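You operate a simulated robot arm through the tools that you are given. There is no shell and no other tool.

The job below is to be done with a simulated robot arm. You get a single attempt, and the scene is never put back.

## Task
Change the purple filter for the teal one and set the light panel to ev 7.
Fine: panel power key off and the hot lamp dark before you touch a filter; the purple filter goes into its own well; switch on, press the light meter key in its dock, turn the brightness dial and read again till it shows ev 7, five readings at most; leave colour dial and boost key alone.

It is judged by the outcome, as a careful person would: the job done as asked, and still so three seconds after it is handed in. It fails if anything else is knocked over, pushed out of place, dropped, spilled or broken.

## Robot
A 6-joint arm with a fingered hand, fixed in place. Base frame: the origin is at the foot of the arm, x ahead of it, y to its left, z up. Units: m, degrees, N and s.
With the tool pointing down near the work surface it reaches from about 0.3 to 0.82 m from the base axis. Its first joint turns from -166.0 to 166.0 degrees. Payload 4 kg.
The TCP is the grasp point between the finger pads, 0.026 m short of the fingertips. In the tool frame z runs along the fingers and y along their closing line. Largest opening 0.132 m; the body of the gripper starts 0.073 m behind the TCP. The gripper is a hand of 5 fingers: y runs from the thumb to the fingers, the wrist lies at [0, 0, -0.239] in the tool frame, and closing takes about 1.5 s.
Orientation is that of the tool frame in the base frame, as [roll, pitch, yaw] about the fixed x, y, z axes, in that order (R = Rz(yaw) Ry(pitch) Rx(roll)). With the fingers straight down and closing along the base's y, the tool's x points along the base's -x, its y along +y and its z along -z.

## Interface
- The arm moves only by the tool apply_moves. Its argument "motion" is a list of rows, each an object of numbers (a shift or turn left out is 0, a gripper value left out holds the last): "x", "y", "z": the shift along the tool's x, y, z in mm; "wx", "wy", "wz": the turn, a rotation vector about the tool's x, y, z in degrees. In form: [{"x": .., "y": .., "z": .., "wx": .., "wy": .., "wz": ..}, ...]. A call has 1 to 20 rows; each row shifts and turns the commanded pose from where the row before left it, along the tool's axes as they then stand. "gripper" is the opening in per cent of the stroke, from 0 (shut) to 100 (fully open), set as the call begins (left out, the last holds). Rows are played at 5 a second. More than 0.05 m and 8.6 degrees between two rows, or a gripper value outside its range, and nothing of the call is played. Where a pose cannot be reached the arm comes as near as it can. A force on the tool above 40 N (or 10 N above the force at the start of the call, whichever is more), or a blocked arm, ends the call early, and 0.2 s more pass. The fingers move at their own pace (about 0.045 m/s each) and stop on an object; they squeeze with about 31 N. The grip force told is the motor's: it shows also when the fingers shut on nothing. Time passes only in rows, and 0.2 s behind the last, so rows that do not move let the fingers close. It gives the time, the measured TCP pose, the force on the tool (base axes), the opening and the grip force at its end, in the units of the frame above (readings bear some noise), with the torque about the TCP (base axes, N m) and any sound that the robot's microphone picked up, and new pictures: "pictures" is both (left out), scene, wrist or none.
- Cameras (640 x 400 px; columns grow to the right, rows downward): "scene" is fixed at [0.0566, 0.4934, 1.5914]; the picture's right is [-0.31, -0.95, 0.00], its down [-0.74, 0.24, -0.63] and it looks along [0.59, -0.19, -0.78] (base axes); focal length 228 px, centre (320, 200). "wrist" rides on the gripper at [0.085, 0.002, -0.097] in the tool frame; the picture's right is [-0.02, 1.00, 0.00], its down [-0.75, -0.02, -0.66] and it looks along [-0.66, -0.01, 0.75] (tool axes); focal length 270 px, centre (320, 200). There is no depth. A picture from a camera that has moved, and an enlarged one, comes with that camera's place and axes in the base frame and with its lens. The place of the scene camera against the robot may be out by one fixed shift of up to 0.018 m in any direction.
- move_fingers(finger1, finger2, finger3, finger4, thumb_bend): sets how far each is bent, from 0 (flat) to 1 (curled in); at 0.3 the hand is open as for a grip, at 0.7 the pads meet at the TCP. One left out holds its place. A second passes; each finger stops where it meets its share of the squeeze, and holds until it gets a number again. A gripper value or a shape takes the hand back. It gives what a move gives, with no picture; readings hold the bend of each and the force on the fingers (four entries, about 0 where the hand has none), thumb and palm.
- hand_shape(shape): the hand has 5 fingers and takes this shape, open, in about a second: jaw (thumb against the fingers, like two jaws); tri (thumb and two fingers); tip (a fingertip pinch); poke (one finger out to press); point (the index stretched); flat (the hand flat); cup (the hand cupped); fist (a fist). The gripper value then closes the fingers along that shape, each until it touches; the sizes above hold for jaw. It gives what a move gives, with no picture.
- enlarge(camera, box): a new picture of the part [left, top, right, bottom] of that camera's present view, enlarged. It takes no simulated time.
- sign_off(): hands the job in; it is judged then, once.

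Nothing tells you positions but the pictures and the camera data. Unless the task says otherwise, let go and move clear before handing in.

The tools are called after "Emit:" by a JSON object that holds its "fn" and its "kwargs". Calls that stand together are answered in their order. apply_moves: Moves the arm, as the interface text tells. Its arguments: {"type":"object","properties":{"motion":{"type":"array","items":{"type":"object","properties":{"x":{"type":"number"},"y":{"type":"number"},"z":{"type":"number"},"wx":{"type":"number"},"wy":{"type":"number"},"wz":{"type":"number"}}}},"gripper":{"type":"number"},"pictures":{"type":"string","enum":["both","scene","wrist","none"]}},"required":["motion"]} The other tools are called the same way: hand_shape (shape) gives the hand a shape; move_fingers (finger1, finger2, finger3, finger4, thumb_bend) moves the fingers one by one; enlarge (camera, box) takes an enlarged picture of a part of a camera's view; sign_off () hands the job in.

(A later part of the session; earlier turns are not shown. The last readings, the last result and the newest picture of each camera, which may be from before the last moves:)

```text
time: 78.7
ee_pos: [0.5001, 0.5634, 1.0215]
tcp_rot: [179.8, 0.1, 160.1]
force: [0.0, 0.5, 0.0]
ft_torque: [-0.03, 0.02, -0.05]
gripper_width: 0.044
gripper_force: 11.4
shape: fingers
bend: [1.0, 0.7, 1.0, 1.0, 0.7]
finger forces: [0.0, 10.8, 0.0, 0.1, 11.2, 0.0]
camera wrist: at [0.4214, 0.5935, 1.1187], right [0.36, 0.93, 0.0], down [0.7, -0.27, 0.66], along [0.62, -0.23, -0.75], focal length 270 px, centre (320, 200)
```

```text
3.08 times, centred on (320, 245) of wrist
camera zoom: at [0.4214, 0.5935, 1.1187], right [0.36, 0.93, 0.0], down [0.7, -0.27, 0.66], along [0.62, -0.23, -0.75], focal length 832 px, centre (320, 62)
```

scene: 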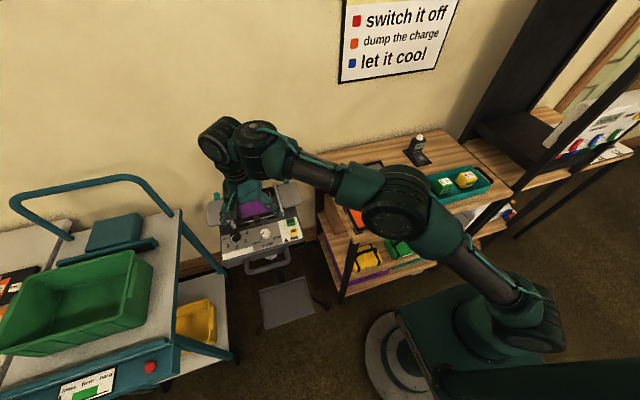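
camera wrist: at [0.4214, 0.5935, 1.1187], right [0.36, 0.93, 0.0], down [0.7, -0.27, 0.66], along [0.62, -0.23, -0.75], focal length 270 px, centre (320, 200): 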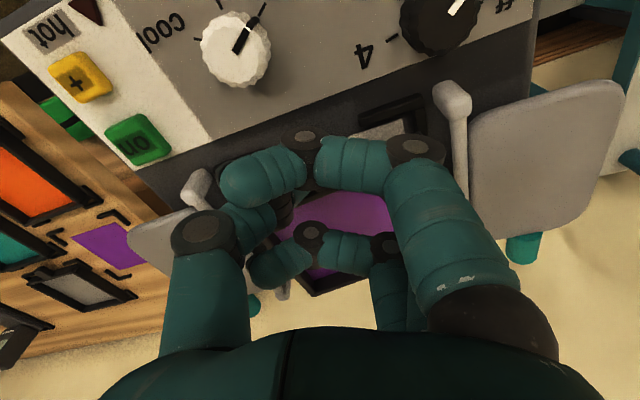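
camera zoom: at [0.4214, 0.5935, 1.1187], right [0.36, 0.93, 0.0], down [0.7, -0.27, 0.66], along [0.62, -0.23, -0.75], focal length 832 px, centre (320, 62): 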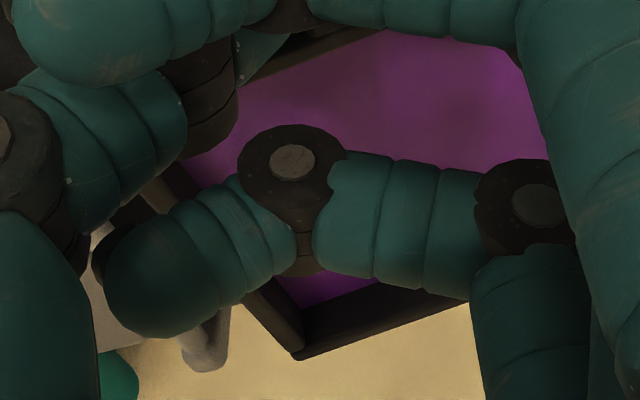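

Comparing the corners, both near and far edges of the frame rose equally, so the filter is held level in the pinch. I'm lifting further, slowly.

Emit:
{"fn": "apply_moves", "kwargs": {"motion": [{"z": -8}, {"z": -10}, {"z": -10}, {}]}}

Emit:
{"fn": "enlarge", "kwargs": {"camera": "scene", "box": [200, 160, 296, 220]}}

```text
time: 79.7
ee_pos: [0.4989, 0.5641, 1.0495]
tcp_rot: [179.8, 0.0, 160.1]
force: [-0.4, -0.7, -0.8]
ft_torque: [0.0, 0.04, 0.0]
gripper_width: 0.0441
gripper_force: 11.8
shape: fingers
bend: [1.0, 0.7, 1.0, 1.0, 0.7]
finger forces: [0.0, 11.5, 0.1, 0.0, 11.5, 0.1]
camera wrist: at [0.4214, 0.594, 1.1465], right [0.36, 0.93, 0.0], down [0.7, -0.27, 0.66], along [0.62, -0.23, -0.75], focal length 270 px, centre (320, 200)
```

scene: 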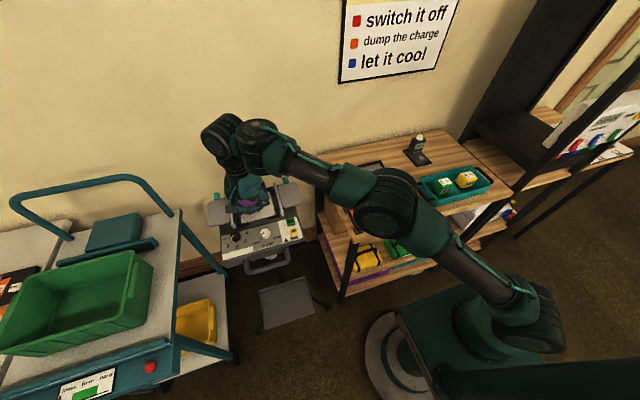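
wrist: 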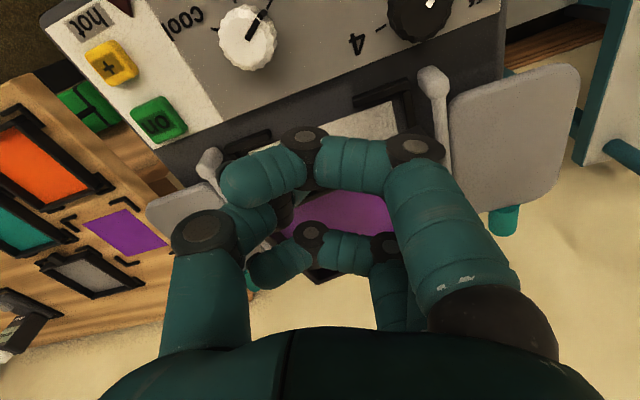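

```text
6.67 times, centred on (248, 190) of scene
camera zoom: at [0.0566, 0.4934, 1.5914], right [-0.31, -0.95, 0.0], down [-0.74, 0.24, -0.63], along [0.59, -0.19, -0.78], focal length 1518 px, centre (800, 267)
```

zoom: 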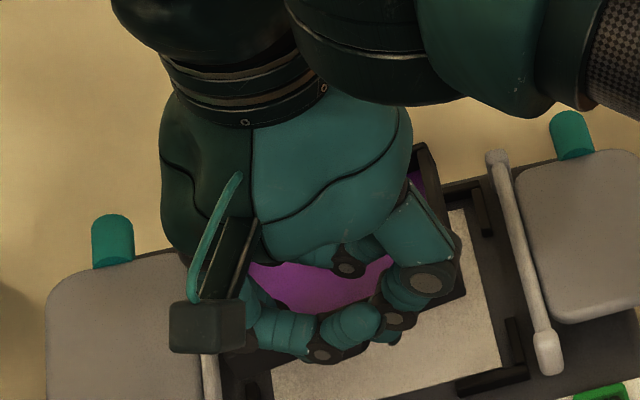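

The filter is clear of the panel and held. I'm retracting toward the robot and up a bit, then opening the idle index so the camera can see how the filter sits in the grip.

Emit:
{"fn": "apply_moves", "kwargs": {"motion": [{"x": 10, "z": -10}, {"x": 15, "y": -15, "z": -15}, {"x": 15, "y": -20, "z": -15}, {"x": 15, "y": -20}, {}], "pictures": "none"}}

Emit:
{"fn": "move_fingers", "kwargs": {"finger1": 0.0}}

Emit:
{"fn": "apply_moves", "kwargs": {"motion": [{}]}}

Emit:
{"fn": "enlarge", "kwargs": {"camera": "wrist", "box": [200, 90, 440, 310]}}

Emit:
{"fn": "enlarge", "kwargs": {"camera": "scene", "box": [200, 140, 328, 220]}}

```text
time: 80.9
ee_pos: [0.4288, 0.5313, 1.0888]
tcp_rot: [179.8, 0.1, 160.2]
force: [-0.7, 0.2, -1.0]
ft_torque: [0.01, 0.06, -0.02]
gripper_width: 0.0439
gripper_force: 11.3
shape: fingers
bend: [1.0, 0.7, 1.0, 1.0, 0.7]
finger forces: [0.1, 11.4, 0.0, 0.0, 11.5, 0.0]
```

```text
time: 81.9
ee_pos: [0.4292, 0.5308, 1.0892]
tcp_rot: [179.8, 0.0, 160.2]
force: [0.2, 0.8, -0.1]
ft_torque: [-0.01, 0.04, -0.01]
gripper_width: 0.1074
gripper_force: 11.3
shape: fingers
bend: [0.0, 0.7, 1.0, 1.0, 0.7]
finger forces: [0.0, 11.6, 0.1, 0.1, 11.4, 0.0]
```

```text
time: 82.3
ee_pos: [0.4299, 0.5323, 1.0886]
tcp_rot: [179.8, 0.0, 160.1]
force: [0.8, 0.1, -1.3]
ft_torque: [-0.02, 0.03, -0.05]
gripper_width: 0.1072
gripper_force: 11.4
shape: fingers
bend: [0.0, 0.7, 1.0, 1.0, 0.7]
finger forces: [0.0, 11.5, 0.0, 0.0, 11.4, 0.0]
camera wrist: at [0.3512, 0.5614, 1.1857], right [0.36, 0.93, 0.0], down [0.7, -0.27, 0.66], along [0.62, -0.23, -0.75], focal length 270 px, centre (320, 200)
```

scene: 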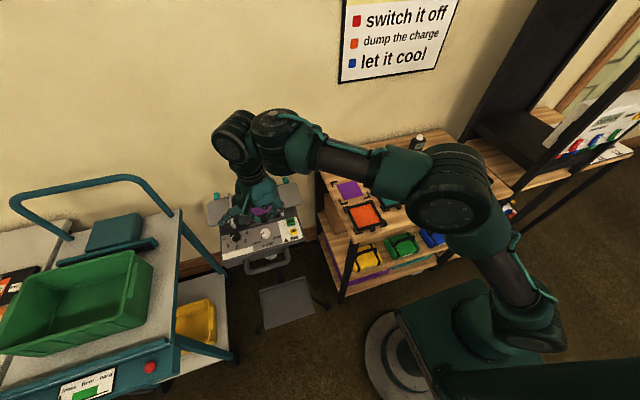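
wrist: 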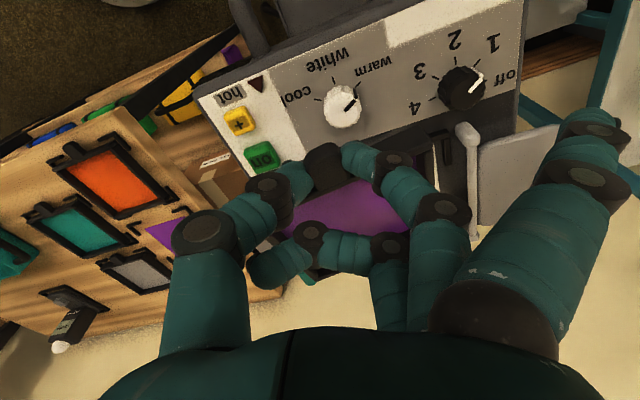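

```text
1.82 times, centred on (320, 200) of wrist
camera zoom: at [0.3512, 0.5614, 1.1857], right [0.36, 0.93, 0.0], down [0.7, -0.27, 0.66], along [0.62, -0.23, -0.75], focal length 491 px, centre (320, 200)
```

zoom: 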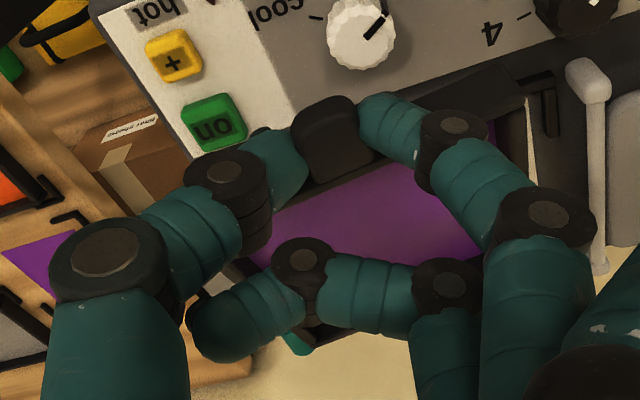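

```text
5.00 times, centred on (264, 180) of scene
camera zoom: at [0.0566, 0.4934, 1.5914], right [-0.31, -0.95, 0.0], down [-0.74, 0.24, -0.63], along [0.59, -0.19, -0.78], focal length 1138 px, centre (600, 300)
```

zoom: 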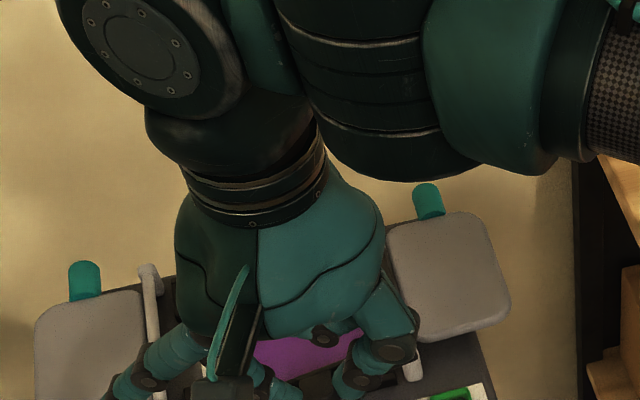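

The tab is firmly pinched between thumb and finger 2. I'm measuring how the filter is oriented in the grip.

Emit:
{"fn": "enlarge", "kwargs": {"camera": "wrist", "box": [280, 130, 440, 230]}}

Emit:
{"fn": "enlarge", "kwargs": {"camera": "wrist", "box": [260, 200, 420, 300]}}

```text
4.00 times, centred on (360, 180) of wrist
camera zoom: at [0.3512, 0.5614, 1.1857], right [0.36, 0.93, 0.0], down [0.7, -0.27, 0.66], along [0.62, -0.23, -0.75], focal length 1081 px, centre (160, 280)
```

zoom: 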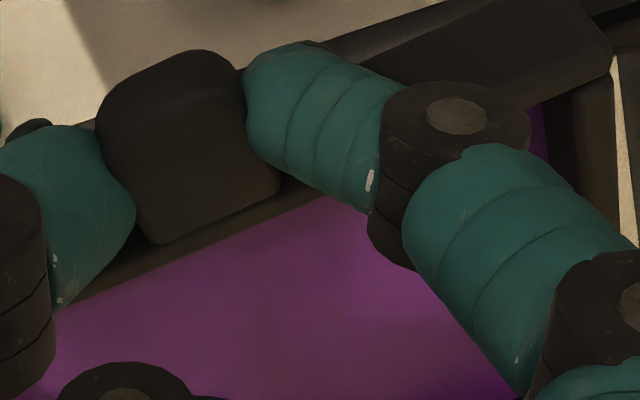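

```text
4.00 times, centred on (340, 250) of wrist
camera zoom: at [0.3512, 0.5614, 1.1857], right [0.36, 0.93, 0.0], down [0.7, -0.27, 0.66], along [0.62, -0.23, -0.75], focal length 1081 px, centre (240, 0)
```

zoom: 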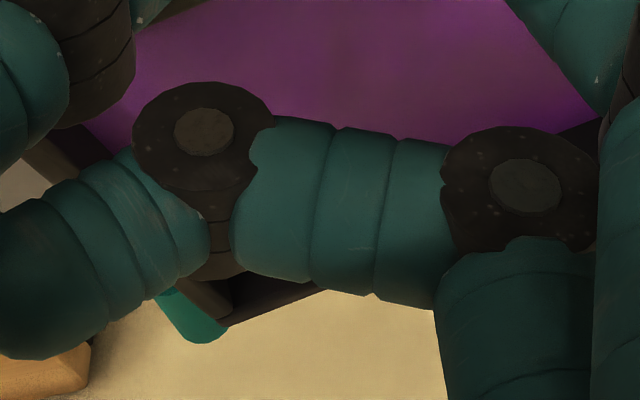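

The tab is held well; the filter is nearly square to the base axes but sags slightly. The purple well is centred at about (0.6115, 0.179) on the table at z ≈ 0.858. I'm carrying it over there at a safe height.

Emit:
{"fn": "apply_moves", "kwargs": {"motion": [{"x": -19.5, "y": -24.5}, {"x": -19.5, "y": -24.5}, {"x": -19.5, "y": -24.5}, {"x": -19.5, "y": -24.5}, {"x": -19.5, "y": -24.5}, {"x": -19.5, "y": -24.5}, {"x": -19.5, "y": -24.5}, {"x": -19.5, "y": -24.5}, {"x": -19.5, "y": -24.5}, {"x": -19.5, "y": -24.5}, {"x": -19.5, "y": -24.5}, {"x": -19.5, "y": -24.5}, {}]}}

Emit:
{"fn": "enlarge", "kwargs": {"camera": "wrist", "box": [160, 60, 480, 300]}}

Emit:
{"fn": "enlarge", "kwargs": {"camera": "scene", "box": [310, 120, 438, 240]}}

```text
time: 85.1
ee_pos: [0.5502, 0.1733, 1.0879]
tcp_rot: [179.7, 0.0, 160.2]
force: [-0.3, -0.5, 0.1]
ft_torque: [-0.03, 0.04, 0.0]
gripper_width: 0.1074
gripper_force: 11.3
shape: fingers
bend: [0.0, 0.7, 1.0, 1.0, 0.7]
finger forces: [0.0, 11.6, 0.1, 0.0, 11.6, 0.0]
camera wrist: at [0.4714, 0.2031, 1.1848], right [0.36, 0.93, 0.0], down [0.7, -0.27, 0.66], along [0.62, -0.23, -0.75], focal length 270 px, centre (320, 200)
```

scene: 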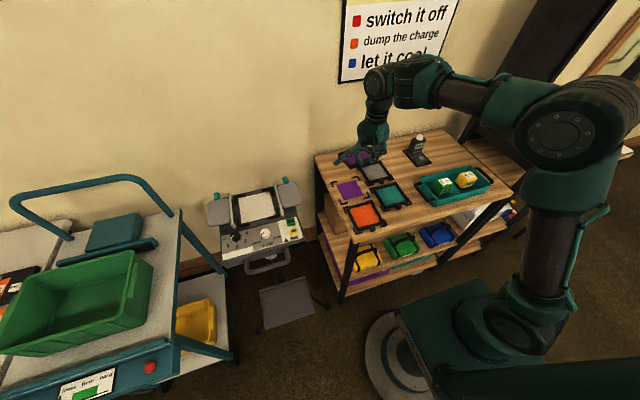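
wrist: 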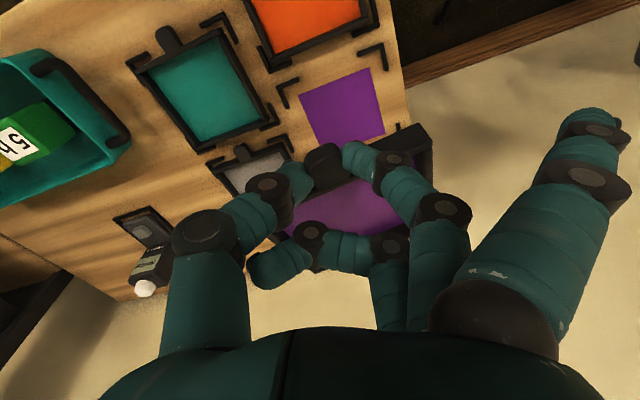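

```text
1.67 times, centred on (320, 180) of wrist
camera zoom: at [0.4714, 0.2031, 1.1848], right [0.36, 0.93, 0.0], down [0.7, -0.27, 0.66], along [0.62, -0.23, -0.75], focal length 450 px, centre (320, 233)
```

zoom: 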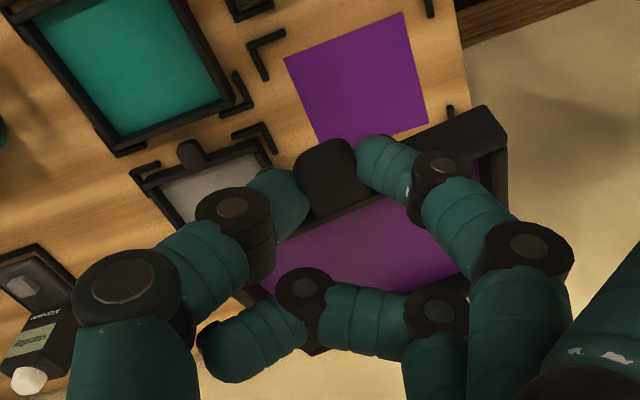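

```text
3.33 times, centred on (374, 180) of scene
camera zoom: at [0.0566, 0.4934, 1.5914], right [-0.31, -0.95, 0.0], down [-0.74, 0.24, -0.63], along [0.59, -0.19, -0.78], focal length 759 px, centre (140, 267)
```

zoom: 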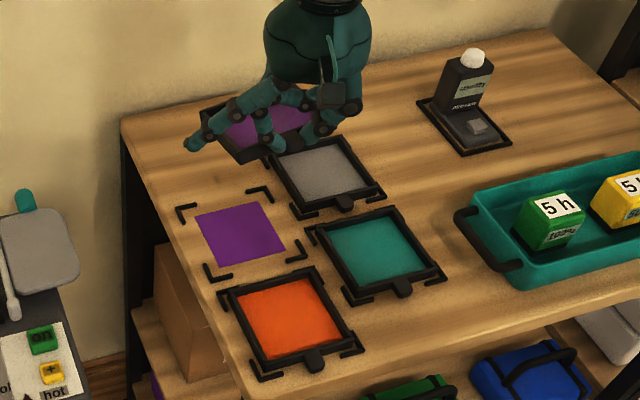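

The well is fully visible, centred at about (0.613, 0.180), so the TCP target is about (0.550, 0.176). I'm descending partway and checking alignment again.

Emit:
{"fn": "apply_moves", "kwargs": {"motion": [{"x": 0.9, "y": 2.5, "z": 25}, {"z": 30}, {"z": 30}, {"z": 30}, {"z": 18}, {}]}}

Emit:
{"fn": "enlarge", "kwargs": {"camera": "wrist", "box": [160, 60, 480, 300]}}

Emit:
{"fn": "enlarge", "kwargs": {"camera": "scene", "box": [310, 150, 406, 210]}}

```text
time: 86.5
ee_pos: [0.5497, 0.1776, 0.9559]
tcp_rot: [179.8, 0.0, 160.2]
force: [0.4, 0.2, -0.8]
ft_torque: [0.01, 0.07, -0.01]
gripper_width: 0.1075
gripper_force: 11.9
shape: fingers
bend: [0.0, 0.7, 1.0, 1.0, 0.7]
finger forces: [0.0, 11.4, 0.0, 0.0, 11.4, 0.1]
camera wrist: at [0.4719, 0.2071, 1.0522], right [0.36, 0.93, 0.0], down [0.7, -0.27, 0.66], along [0.62, -0.23, -0.75], focal length 270 px, centre (320, 200)
```

scene: 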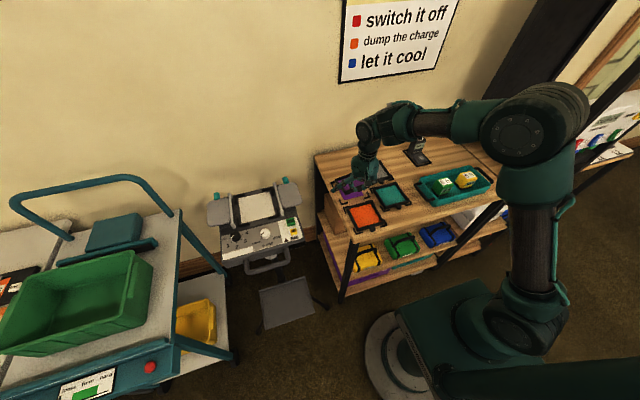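
wrist: 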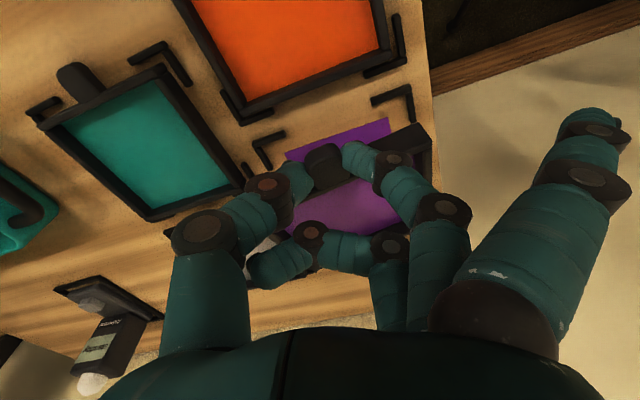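

```text
1.67 times, centred on (320, 180) of wrist
camera zoom: at [0.4719, 0.2071, 1.0522], right [0.36, 0.93, 0.0], down [0.7, -0.27, 0.66], along [0.62, -0.23, -0.75], focal length 450 px, centre (320, 233)
```

zoom: 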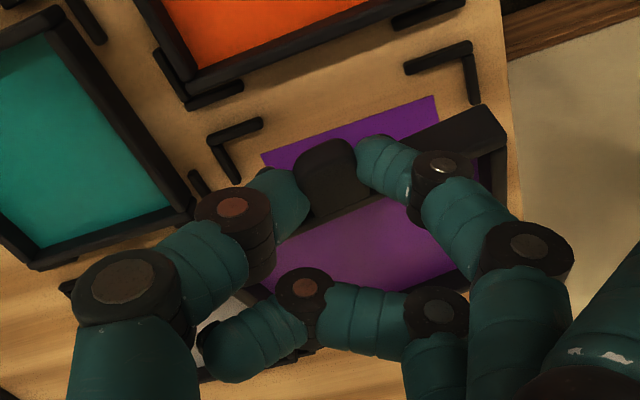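

```text
6.67 times, centred on (358, 180) of scene
camera zoom: at [0.0566, 0.4934, 1.5914], right [-0.31, -0.95, 0.0], down [-0.74, 0.24, -0.63], along [0.59, -0.19, -0.78], focal length 1518 px, centre (67, 333)
```

zoom: 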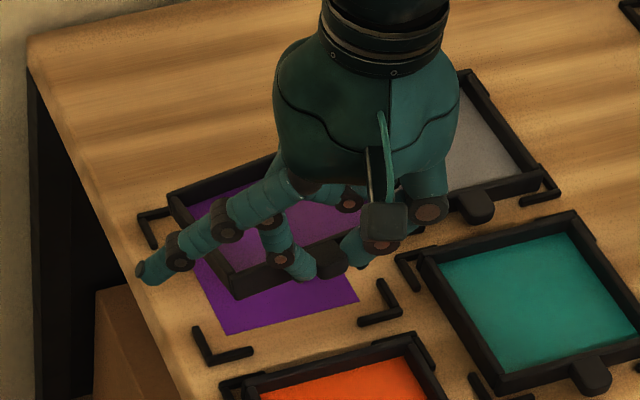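

The view is very informative: well brackets and held filter are both visible. I'm enlarging to judge the filter's yaw and tilt precisely before the final descent.

Emit:
{"fn": "enlarge", "kwargs": {"camera": "scene", "box": [325, 165, 389, 205]}}

Emit:
{"fn": "enlarge", "kwargs": {"camera": "wrist", "box": [260, 110, 440, 222]}}

Emit:
{"fn": "enlarge", "kwargs": {"camera": "wrist", "box": [250, 200, 430, 312]}}

```text
10.00 times, centred on (357, 185) of scene
camera zoom: at [0.0566, 0.4934, 1.5914], right [-0.31, -0.95, 0.0], down [-0.74, 0.24, -0.63], along [0.59, -0.19, -0.78], focal length 2277 px, centre (-50, 350)
```

zoom: 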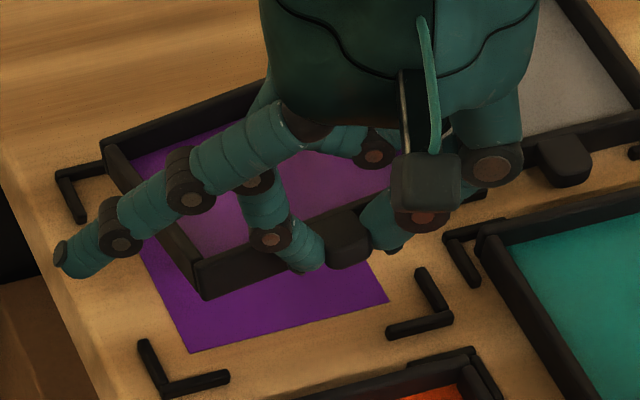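

```text
3.56 times, centred on (350, 166) of wrist
camera zoom: at [0.4719, 0.2071, 1.0522], right [0.36, 0.93, 0.0], down [0.7, -0.27, 0.66], along [0.62, -0.23, -0.75], focal length 961 px, centre (213, 321)
```

zoom: 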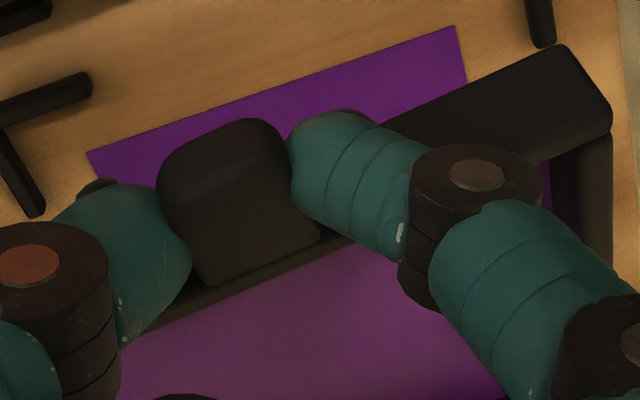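

```text
3.56 times, centred on (340, 256) of wrist
camera zoom: at [0.4719, 0.2071, 1.0522], right [0.36, 0.93, 0.0], down [0.7, -0.27, 0.66], along [0.62, -0.23, -0.75], focal length 961 px, centre (249, 1)
```

zoom: 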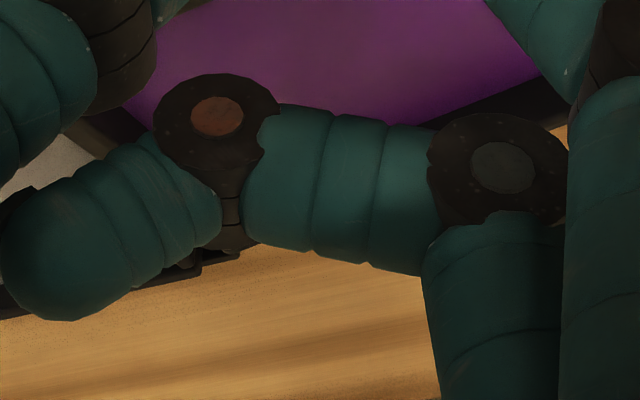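

I estimate the filter is turned about 5° counter-clockwise and sags about 6° at the far end. I'm counter-rotating the hand to square and level it, then re-checking against the well marks.

Emit:
{"fn": "apply_moves", "kwargs": {"motion": [{"wz": 5}, {"wx": -2.1, "wy": -4.5}, {"x": 3.4}, {}], "pictures": "none"}}

Emit:
{"fn": "enlarge", "kwargs": {"camera": "scene", "box": [325, 165, 389, 205]}}

Emit:
{"fn": "enlarge", "kwargs": {"camera": "wrist", "box": [240, 70, 464, 210]}}

```text
time: 87.5
ee_pos: [0.5493, 0.1783, 0.955]
tcp_rot: [177.7, 4.5, 155.1]
force: [0.4, 1.0, 0.4]
ft_torque: [-0.01, 0.06, 0.01]
gripper_width: 0.1074
gripper_force: 11.3
shape: fingers
bend: [0.0, 0.7, 1.0, 1.0, 0.7]
finger forces: [0.1, 11.5, 0.0, 0.0, 11.4, 0.0]
```

```text
10.00 times, centred on (357, 185) of scene
camera zoom: at [0.0566, 0.4934, 1.5914], right [-0.31, -0.95, 0.0], down [-0.74, 0.24, -0.63], along [0.59, -0.19, -0.78], focal length 2277 px, centre (-50, 350)
```

zoom: 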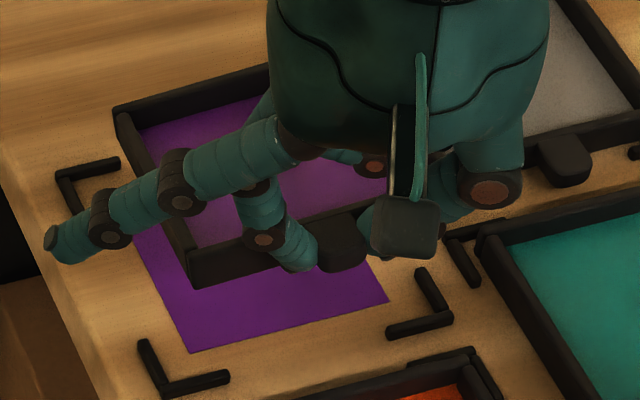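

```text
2.86 times, centred on (352, 140) of wrist
camera zoom: at [0.4642, 0.2158, 1.0451], right [0.44, 0.9, 0.04], down [0.62, -0.33, 0.71], along [0.66, -0.29, -0.7], focal length 772 px, centre (229, 371)
```

zoom: 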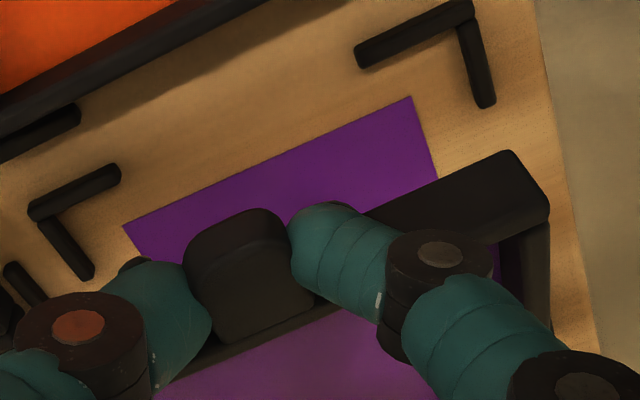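

The filter is now square and level with the label marks. Its centre needs about +7.5 mm in x and +2 mm in y. I'm shifting and lowering to just above the brackets.

Emit:
{"fn": "apply_moves", "kwargs": {"motion": [{"x": -5.9, "y": 5.0, "z": 0.7}, {"x": 1.8, "y": -0.9, "z": 22.4}, {"x": 1.6, "y": -0.8, "z": 20}, {}], "pictures": "none"}}

Emit:
{"fn": "enlarge", "kwargs": {"camera": "scene", "box": [325, 165, 389, 205]}}

Emit:
{"fn": "enlarge", "kwargs": {"camera": "wrist", "box": [240, 70, 464, 210]}}

```text
time: 88.5
ee_pos: [0.5546, 0.1817, 0.9132]
tcp_rot: [177.7, 4.4, 155.2]
force: [-0.4, 0.4, -1.2]
ft_torque: [-0.01, 0.04, -0.04]
gripper_width: 0.1075
gripper_force: 11.6
shape: fingers
bend: [0.0, 0.7, 1.0, 1.0, 0.7]
finger forces: [0.0, 11.4, 0.1, 0.0, 11.5, 0.0]
```

```text
10.00 times, centred on (357, 185) of scene
camera zoom: at [0.0566, 0.4934, 1.5914], right [-0.31, -0.95, 0.0], down [-0.74, 0.24, -0.63], along [0.59, -0.19, -0.78], focal length 2277 px, centre (-50, 350)
```

zoom: 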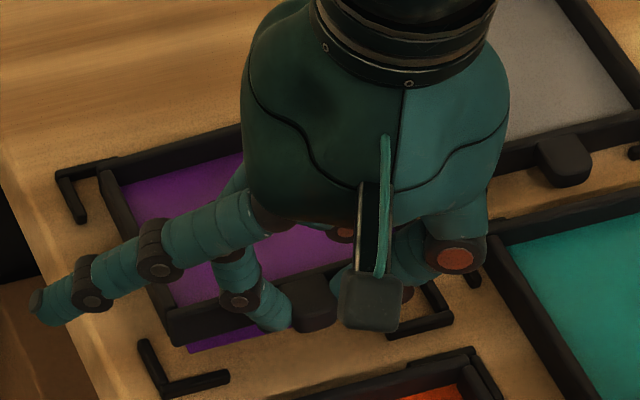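

```text
2.86 times, centred on (352, 140) of wrist
camera zoom: at [0.4711, 0.2178, 1.0023], right [0.44, 0.9, 0.04], down [0.62, -0.33, 0.71], along [0.66, -0.29, -0.7], focal length 772 px, centre (229, 371)
```

zoom: 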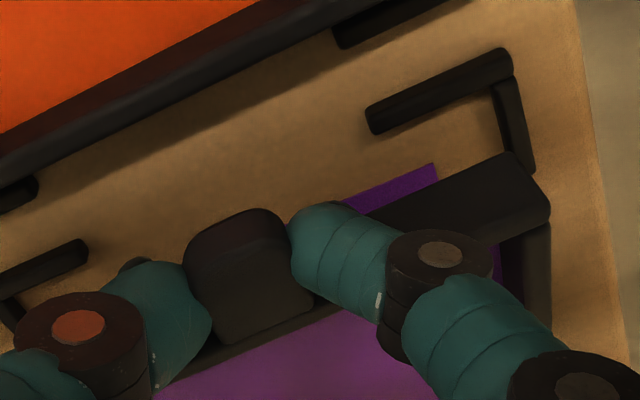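

Emit:
{"fn": "enlarge", "kwargs": {"camera": "scene", "box": [326, 175, 358, 205]}}

Emit:
{"fn": "enlarge", "kwargs": {"camera": "wrist", "box": [230, 180, 454, 320]}}

```text
13.33 times, centred on (342, 190) of scene
camera zoom: at [0.0566, 0.4934, 1.5914], right [-0.31, -0.95, 0.0], down [-0.74, 0.24, -0.63], along [0.59, -0.19, -0.78], focal length 3036 px, centre (27, 333)
```

zoom: 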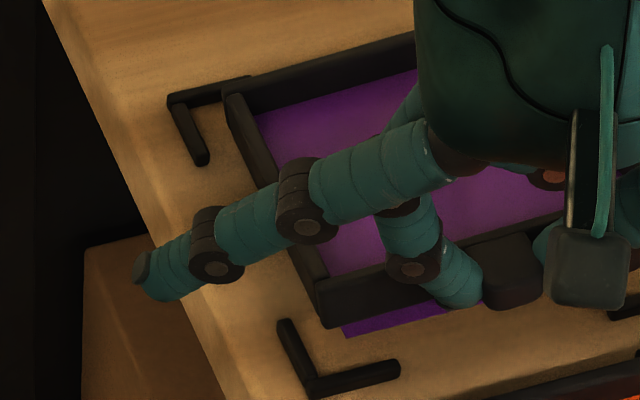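

```text
2.86 times, centred on (342, 250) of wrist
camera zoom: at [0.4711, 0.2178, 1.0023], right [0.44, 0.9, 0.04], down [0.62, -0.33, 0.71], along [0.66, -0.29, -0.7], focal length 772 px, centre (257, 57)
```

zoom: 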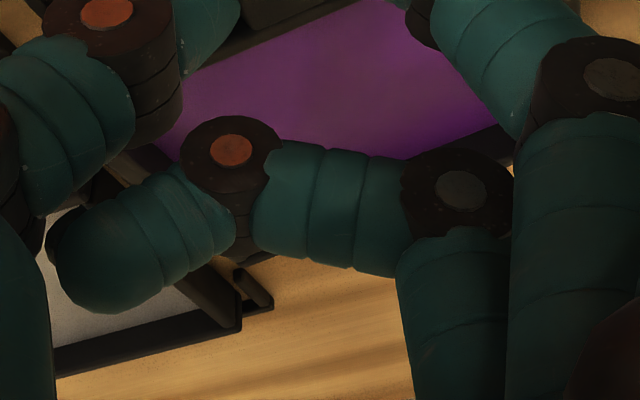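

Cross-checking both cameras more carefully, the far end actually sags about 14° and the filter is turned about 6° clockwise (my earlier correction went the wrong way). I'm raising 20 mm and correcting yaw, roll and part of the sag.

Emit:
{"fn": "apply_moves", "kwargs": {"motion": [{"x": -1.6, "y": 0.8, "z": -19.9}, {"wx": -4, "wy": -2, "wz": -2.8}, {"wx": -4, "wy": -2, "wz": -2.8}, {}], "pictures": "wrist"}}

Emit:
{"fn": "enlarge", "kwargs": {"camera": "scene", "box": [326, 165, 374, 205]}}

Emit:
{"fn": "enlarge", "kwargs": {"camera": "wrist", "box": [240, 70, 464, 210]}}

Emit:
{"fn": "enlarge", "kwargs": {"camera": "wrist", "box": [230, 180, 454, 320]}}

```text
time: 89.5
ee_pos: [0.5548, 0.1812, 0.9333]
tcp_rot: [170.3, 9.1, 160.2]
force: [0.8, -0.2, -0.2]
ft_torque: [-0.01, 0.07, -0.01]
gripper_width: 0.1072
gripper_force: 11.3
shape: fingers
bend: [0.0, 0.7, 1.0, 1.0, 0.7]
finger forces: [0.0, 11.7, 0.1, 0.0, 11.5, 0.0]
camera wrist: at [0.4575, 0.2, 1.014], right [0.33, 0.93, 0.17], down [0.56, -0.34, 0.76], along [0.76, -0.15, -0.63], focal length 270 px, centre (320, 200)
```

wrist: 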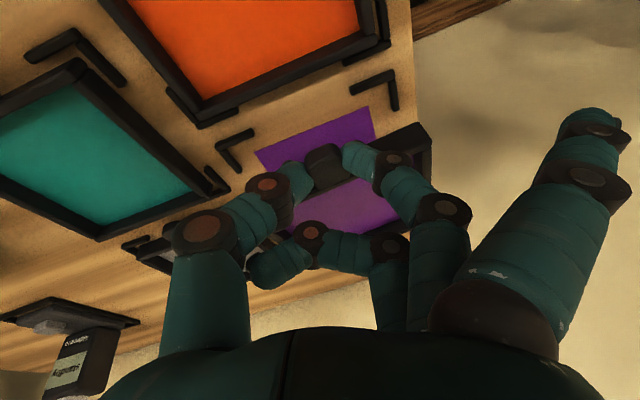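

```text
10.00 times, centred on (350, 185) of scene
camera zoom: at [0.0566, 0.4934, 1.5914], right [-0.31, -0.95, 0.0], down [-0.74, 0.24, -0.63], along [0.59, -0.19, -0.78], focal length 2277 px, centre (20, 350)
```

zoom: 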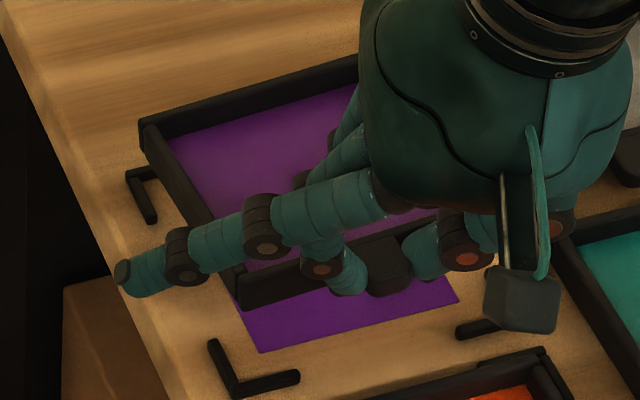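

```text
2.86 times, centred on (352, 140) of wrist
camera zoom: at [0.4575, 0.2, 1.014], right [0.33, 0.93, 0.17], down [0.56, -0.34, 0.76], along [0.76, -0.15, -0.63], focal length 772 px, centre (229, 371)
```

zoom: 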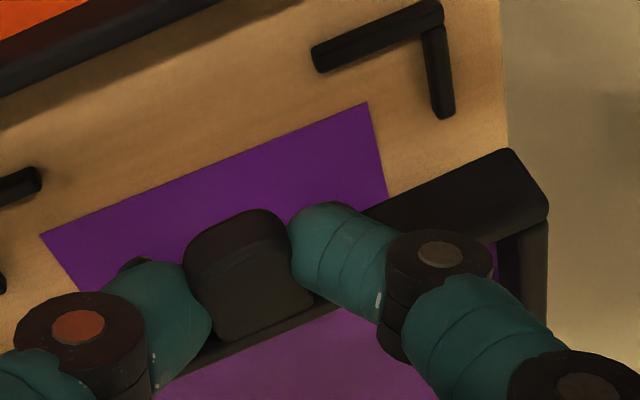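

```text
2.86 times, centred on (342, 250) of wrist
camera zoom: at [0.4575, 0.2, 1.014], right [0.33, 0.93, 0.17], down [0.56, -0.34, 0.76], along [0.76, -0.15, -0.63], focal length 772 px, centre (257, 57)
```

zoom: 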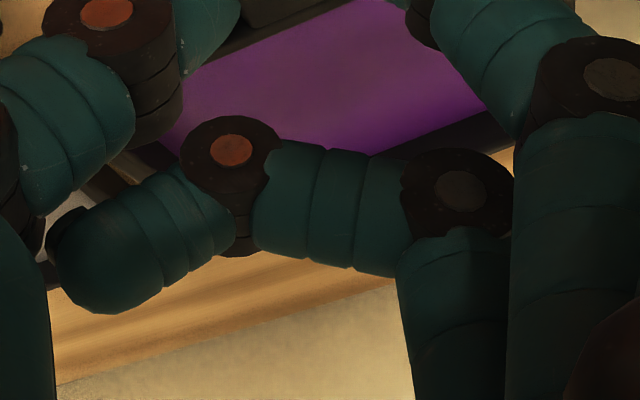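

The filter now reads about 0° yaw but still about 14° sag and about 5° roll (left side low). I'm applying another correction to level it further.

Emit:
{"fn": "apply_moves", "kwargs": {"motion": [{"wx": -3.4, "wy": -1.95, "wz": -0.3}, {"wx": -3.4, "wy": -1.95, "wz": -0.3}, {}], "pictures": "wrist"}}

Emit:
{"fn": "enlarge", "kwargs": {"camera": "scene", "box": [326, 165, 374, 205]}}

Emit:
{"fn": "enlarge", "kwargs": {"camera": "wrist", "box": [240, 70, 464, 210]}}

```text
time: 90.3
ee_pos: [0.5541, 0.1819, 0.9321]
tcp_rot: [163.3, 13.0, 159.9]
force: [-1.1, 0.3, -0.5]
ft_torque: [-0.01, 0.04, 0.02]
gripper_width: 0.1075
gripper_force: 11.6
shape: fingers
bend: [0.0, 0.7, 1.0, 1.0, 0.7]
finger forces: [0.0, 11.5, 0.0, 0.0, 11.5, 0.0]
camera wrist: at [0.4488, 0.1924, 1.0046], right [0.29, 0.92, 0.28], down [0.49, -0.39, 0.78], along [0.83, -0.09, -0.56], focal length 270 px, centre (320, 200)
```

wrist: 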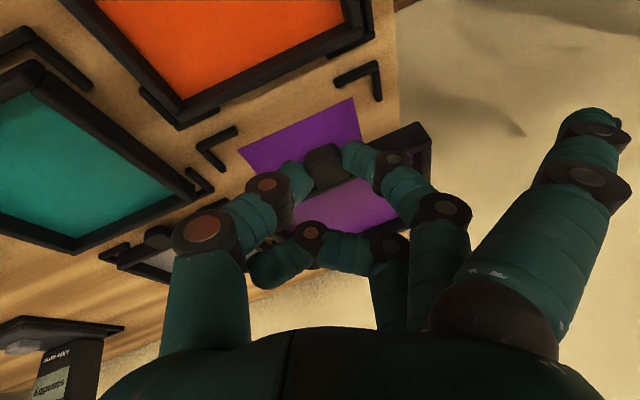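

```text
10.00 times, centred on (350, 185) of scene
camera zoom: at [0.0566, 0.4934, 1.5914], right [-0.31, -0.95, 0.0], down [-0.74, 0.24, -0.63], along [0.59, -0.19, -0.78], focal length 2277 px, centre (20, 350)
```

zoom: 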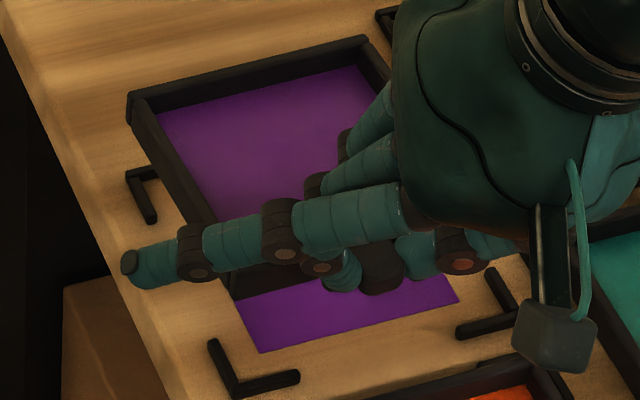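

```text
2.86 times, centred on (352, 140) of wrist
camera zoom: at [0.4488, 0.1924, 1.0046], right [0.29, 0.92, 0.28], down [0.49, -0.39, 0.78], along [0.83, -0.09, -0.56], focal length 772 px, centre (229, 371)
```

zoom: 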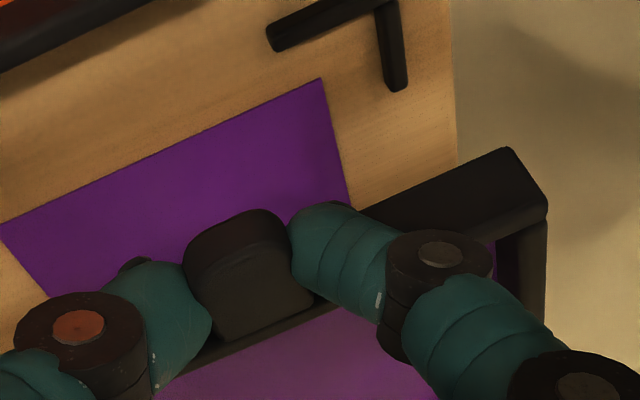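

Now the far edge is parallel to the well and nearly level (about 5° sag). I'm shifting about −13 mm in x and −4 mm in y and lowering close to the brackets for a direct comparison.

Emit:
{"fn": "apply_moves", "kwargs": {"motion": [{"x": 7.4, "y": -6, "z": 5.5}, {"x": 7.4, "y": -6, "z": 5.5}, {}], "pictures": "wrist"}}

Emit:
{"fn": "enlarge", "kwargs": {"camera": "scene", "box": [326, 165, 374, 205]}}

Emit:
{"fn": "enlarge", "kwargs": {"camera": "wrist", "box": [240, 70, 464, 210]}}

```text
time: 91.1
ee_pos: [0.5403, 0.1775, 0.9154]
tcp_rot: [163.6, 12.9, 160.0]
force: [-0.6, -0.5, -1.9]
ft_torque: [-0.04, 0.04, -0.02]
gripper_width: 0.1073
gripper_force: 11.2
shape: fingers
bend: [0.0, 0.7, 1.0, 1.0, 0.7]
finger forces: [0.0, 11.5, 0.0, 0.1, 11.5, 0.0]
camera wrist: at [0.4346, 0.1879, 0.9874], right [0.29, 0.92, 0.28], down [0.49, -0.39, 0.78], along [0.82, -0.09, -0.56], focal length 270 px, centre (320, 200)
```

wrist: 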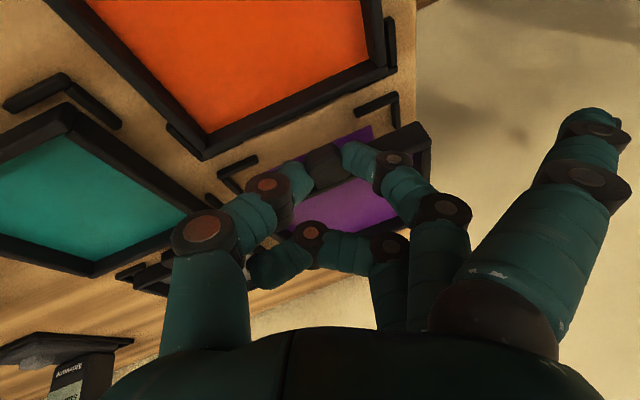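

```text
10.00 times, centred on (350, 185) of scene
camera zoom: at [0.0566, 0.4934, 1.5914], right [-0.31, -0.95, 0.0], down [-0.74, 0.24, -0.63], along [0.59, -0.19, -0.78], focal length 2277 px, centre (20, 350)
```

zoom: 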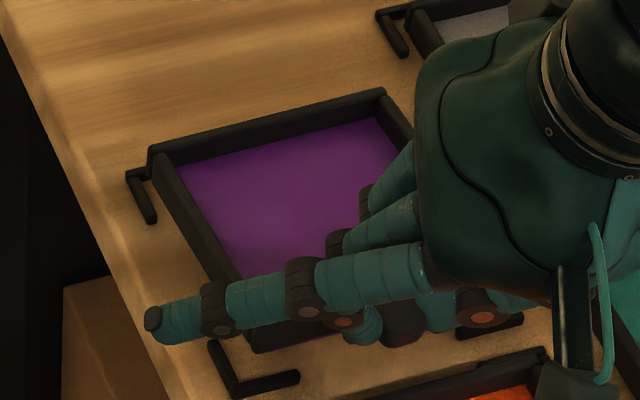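

```text
2.86 times, centred on (352, 140) of wrist
camera zoom: at [0.4346, 0.1879, 0.9874], right [0.29, 0.92, 0.28], down [0.49, -0.39, 0.78], along [0.82, -0.09, -0.56], focal length 772 px, centre (229, 371)
```

zoom: 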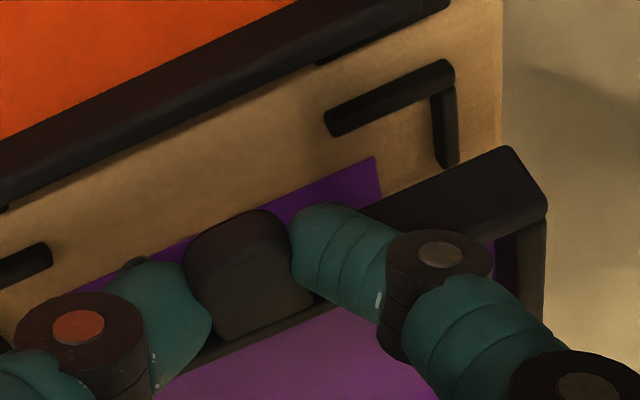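

The camera views leave an ambiguity between yaw and roll of the held filter. To resolve it, I'll raise the filter near the scene camera's height so I can see its tilt almost edge-on.

Emit:
{"fn": "apply_moves", "kwargs": {"motion": [{"x": -10.1, "y": 12.6, "z": -42}, {"x": -10.1, "y": 12.6, "z": -42}, {"x": -10.1, "y": 12.6, "z": -42}, {"x": -10.1, "y": 12.6, "z": -42}, {"x": -10.1, "y": 12.6, "z": -42}, {"x": -10.1, "y": 12.6, "z": -42}, {"x": -10.1, "y": 12.6, "z": -42}, {"x": -10.1, "y": 12.6, "z": -42}, {"x": -10.1, "y": 12.6, "z": -42}, {}]}}

Emit:
{"fn": "enlarge", "kwargs": {"camera": "scene", "box": [350, 40, 478, 120]}}

```text
time: 93.3
ee_pos: [0.5613, 0.1746, 1.3116]
tcp_rot: [164.3, 15.4, 159.5]
force: [0.3, 1.3, -0.3]
ft_torque: [-0.03, 0.04, 0.01]
gripper_width: 0.1073
gripper_force: 11.5
shape: fingers
bend: [0.0, 0.7, 1.0, 1.0, 0.71]
finger forces: [0.0, 11.4, 0.1, 0.0, 11.5, 0.0]
out of reach, approached as far as the arm can: row 9
camera wrist: at [0.454, 0.1882, 1.3798], right [0.29, 0.92, 0.27], down [0.46, -0.38, 0.81], along [0.84, -0.11, -0.53], focal length 270 px, centre (320, 200)
```

scene: 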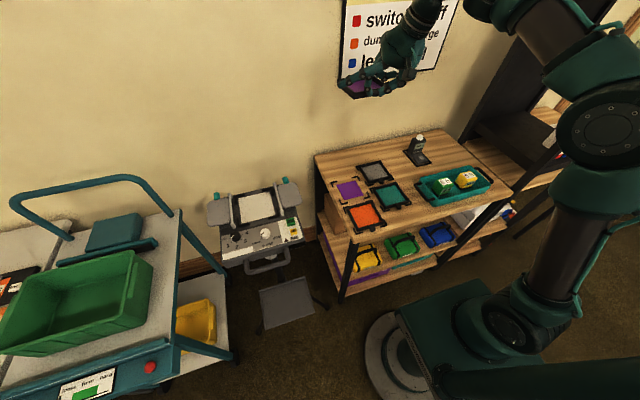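
wrist: 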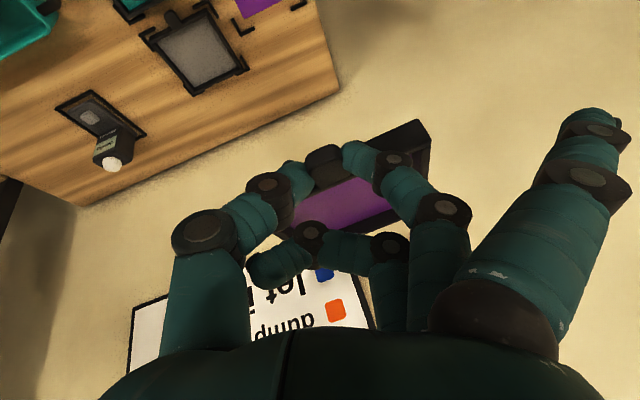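

```text
5.00 times, centred on (414, 80) of scene
camera zoom: at [0.0566, 0.4934, 1.5914], right [-0.31, -0.95, 0.0], down [-0.74, 0.24, -0.63], along [0.59, -0.19, -0.78], focal length 1138 px, centre (-150, 800)
```

zoom: 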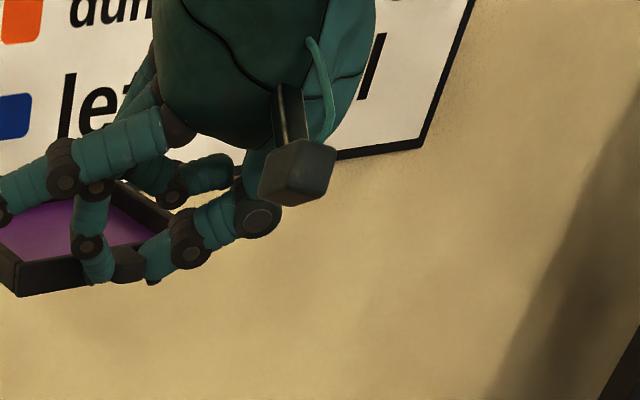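

Emit:
{"fn": "enlarge", "kwargs": {"camera": "scene", "box": [334, 66, 398, 106]}}

Emit:
{"fn": "enlarge", "kwargs": {"camera": "wrist", "box": [270, 110, 440, 216]}}

Emit:
{"fn": "enlarge", "kwargs": {"camera": "wrist", "box": [260, 180, 430, 286]}}

```text
10.00 times, centred on (366, 86) of scene
camera zoom: at [0.0566, 0.4934, 1.5914], right [-0.31, -0.95, 0.0], down [-0.74, 0.24, -0.63], along [0.59, -0.19, -0.78], focal length 2277 px, centre (-140, 1340)
```

zoom: 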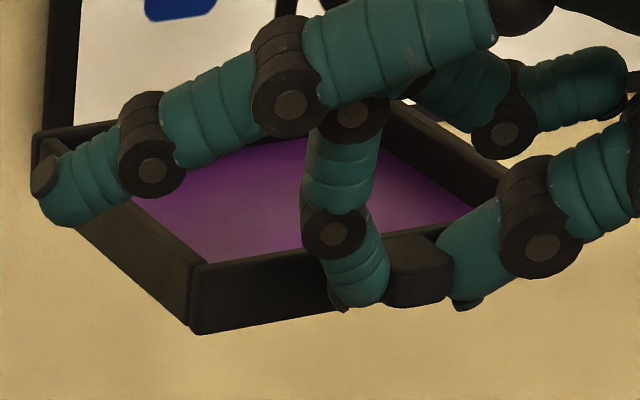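

```text
3.76 times, centred on (355, 163) of wrist
camera zoom: at [0.454, 0.1882, 1.3798], right [0.29, 0.92, 0.27], down [0.46, -0.38, 0.81], along [0.84, -0.11, -0.53], focal length 1018 px, centre (188, 339)
```

zoom: 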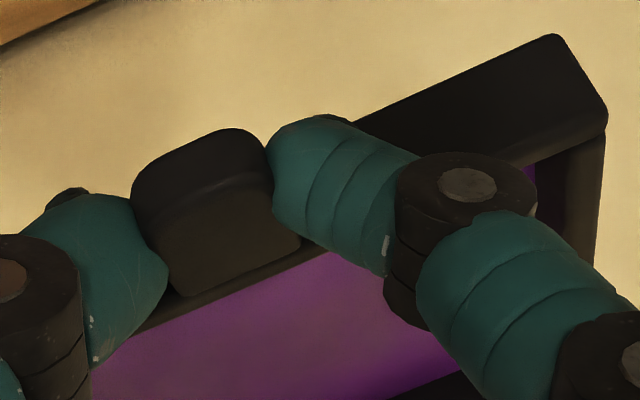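

```text
3.76 times, centred on (345, 233) of wrist
camera zoom: at [0.454, 0.1882, 1.3798], right [0.29, 0.92, 0.27], down [0.46, -0.38, 0.81], along [0.84, -0.11, -0.53], focal length 1018 px, centre (226, 76)
```

zoom: 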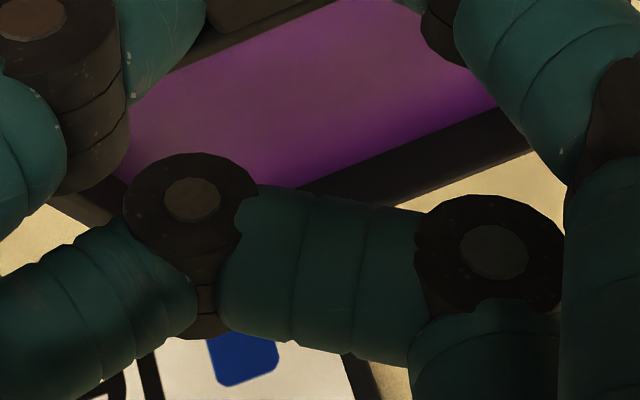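

This near edge-on view settles it: the filter has about 8° sag, about −3° yaw and negligible roll. I'm correcting the sag and yaw here and re-checking.

Emit:
{"fn": "apply_moves", "kwargs": {"motion": [{"x": 8, "y": -7.9, "z": 27.9}, {"wx": -1.45, "wy": -3, "wz": -1.5}, {"wx": -1.45, "wy": -3, "wz": -1.5}, {}], "pictures": "none"}}

Emit:
{"fn": "enlarge", "kwargs": {"camera": "scene", "box": [334, 72, 398, 112]}}

```text
time: 94.3
ee_pos: [0.5398, 0.1799, 1.2898]
tcp_rot: [160.9, 19.7, 160.9]
force: [-0.5, -0.1, -0.4]
ft_torque: [0.01, 0.06, 0.0]
gripper_width: 0.1071
gripper_force: 10.8
shape: fingers
bend: [0.0, 0.7, 1.0, 1.0, 0.71]
finger forces: [0.0, 11.0, 0.1, 0.0, 11.1, 0.1]
```

```text
10.00 times, centred on (366, 92) of scene
camera zoom: at [0.0566, 0.4934, 1.5914], right [-0.31, -0.95, 0.0], down [-0.74, 0.24, -0.63], along [0.59, -0.19, -0.78], focal length 2277 px, centre (-140, 1280)
```

zoom: 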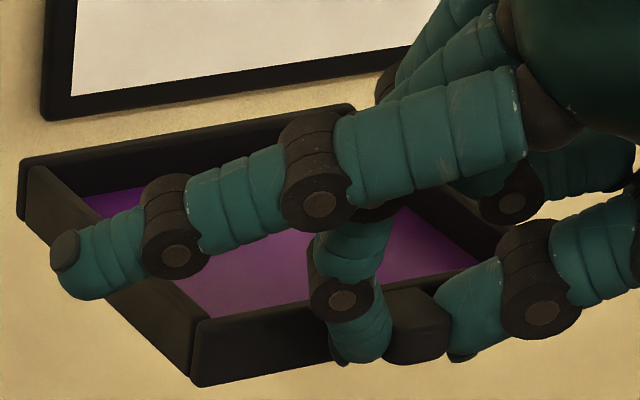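

The filter is now nearly level (about 3°) and square. I'm applying a small −2.5° yaw trim and lowering straight down to just above the well brackets.

Emit:
{"fn": "apply_moves", "kwargs": {"motion": [{"wz": 2.5}, {"x": 13.95, "y": -13.55, "z": 37.25}, {"x": 13.95, "y": -13.55, "z": 37.25}, {"x": 13.95, "y": -13.55, "z": 37.25}, {"x": 13.95, "y": -13.55, "z": 37.25}, {"x": 13.95, "y": -13.55, "z": 37.25}, {"x": 13.95, "y": -13.55, "z": 37.25}, {"x": 13.95, "y": -13.55, "z": 37.25}, {"x": 13.95, "y": -13.55, "z": 37.25}, {"x": 13.95, "y": -13.55, "z": 37.25}, {}], "pictures": "wrist"}}

Emit:
{"fn": "enlarge", "kwargs": {"camera": "scene", "box": [326, 170, 390, 210]}}

Emit:
{"fn": "enlarge", "kwargs": {"camera": "wrist", "box": [240, 70, 464, 210]}}

```text
time: 96.7
ee_pos: [0.5361, 0.1795, 0.9124]
tcp_rot: [160.0, 18.9, 158.4]
force: [-1.0, -0.4, -1.0]
ft_torque: [-0.02, 0.05, 0.02]
gripper_width: 0.1068
gripper_force: 10.6
shape: fingers
bend: [0.0, 0.7, 1.0, 1.0, 0.71]
finger forces: [0.0, 10.9, 0.0, 0.0, 11.0, 0.0]
camera wrist: at [0.4239, 0.1902, 0.9721], right [0.26, 0.91, 0.33], down [0.39, -0.41, 0.82], along [0.88, -0.08, -0.46], focal length 270 px, centre (320, 200)
```

wrist: 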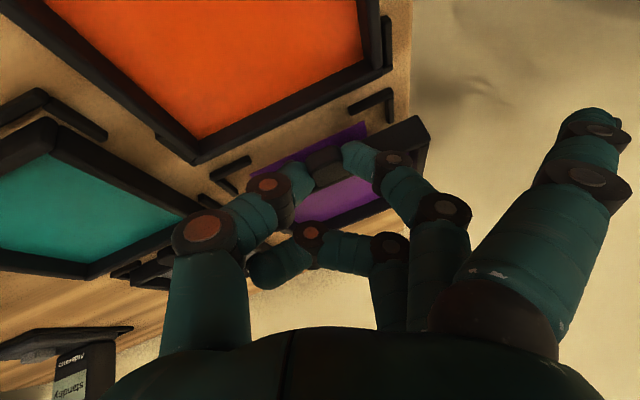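

```text
10.00 times, centred on (358, 190) of scene
camera zoom: at [0.0566, 0.4934, 1.5914], right [-0.31, -0.95, 0.0], down [-0.74, 0.24, -0.63], along [0.59, -0.19, -0.78], focal length 2277 px, centre (-60, 300)
```

zoom: 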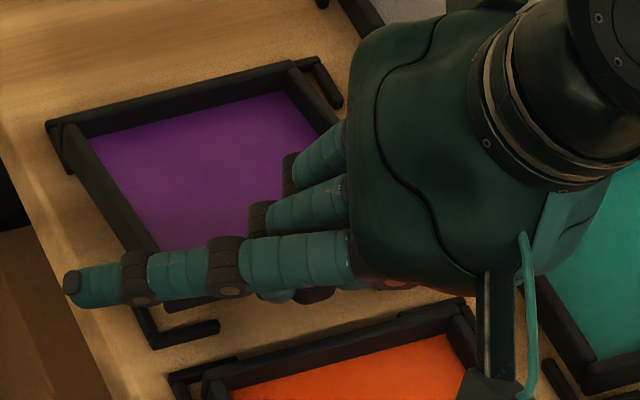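

```text
2.86 times, centred on (352, 140) of wrist
camera zoom: at [0.4239, 0.1902, 0.9721], right [0.26, 0.91, 0.33], down [0.39, -0.41, 0.82], along [0.88, -0.08, -0.46], focal length 772 px, centre (229, 371)
```

zoom: 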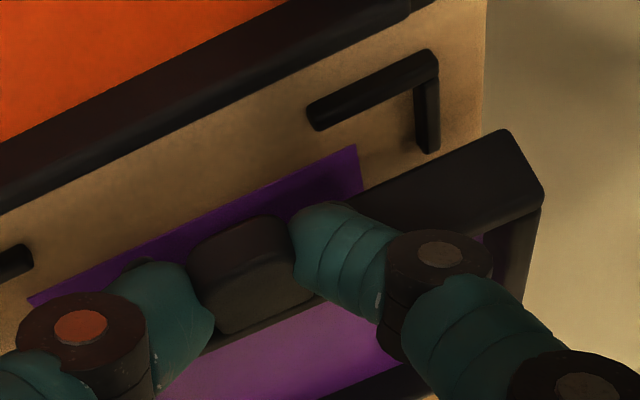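

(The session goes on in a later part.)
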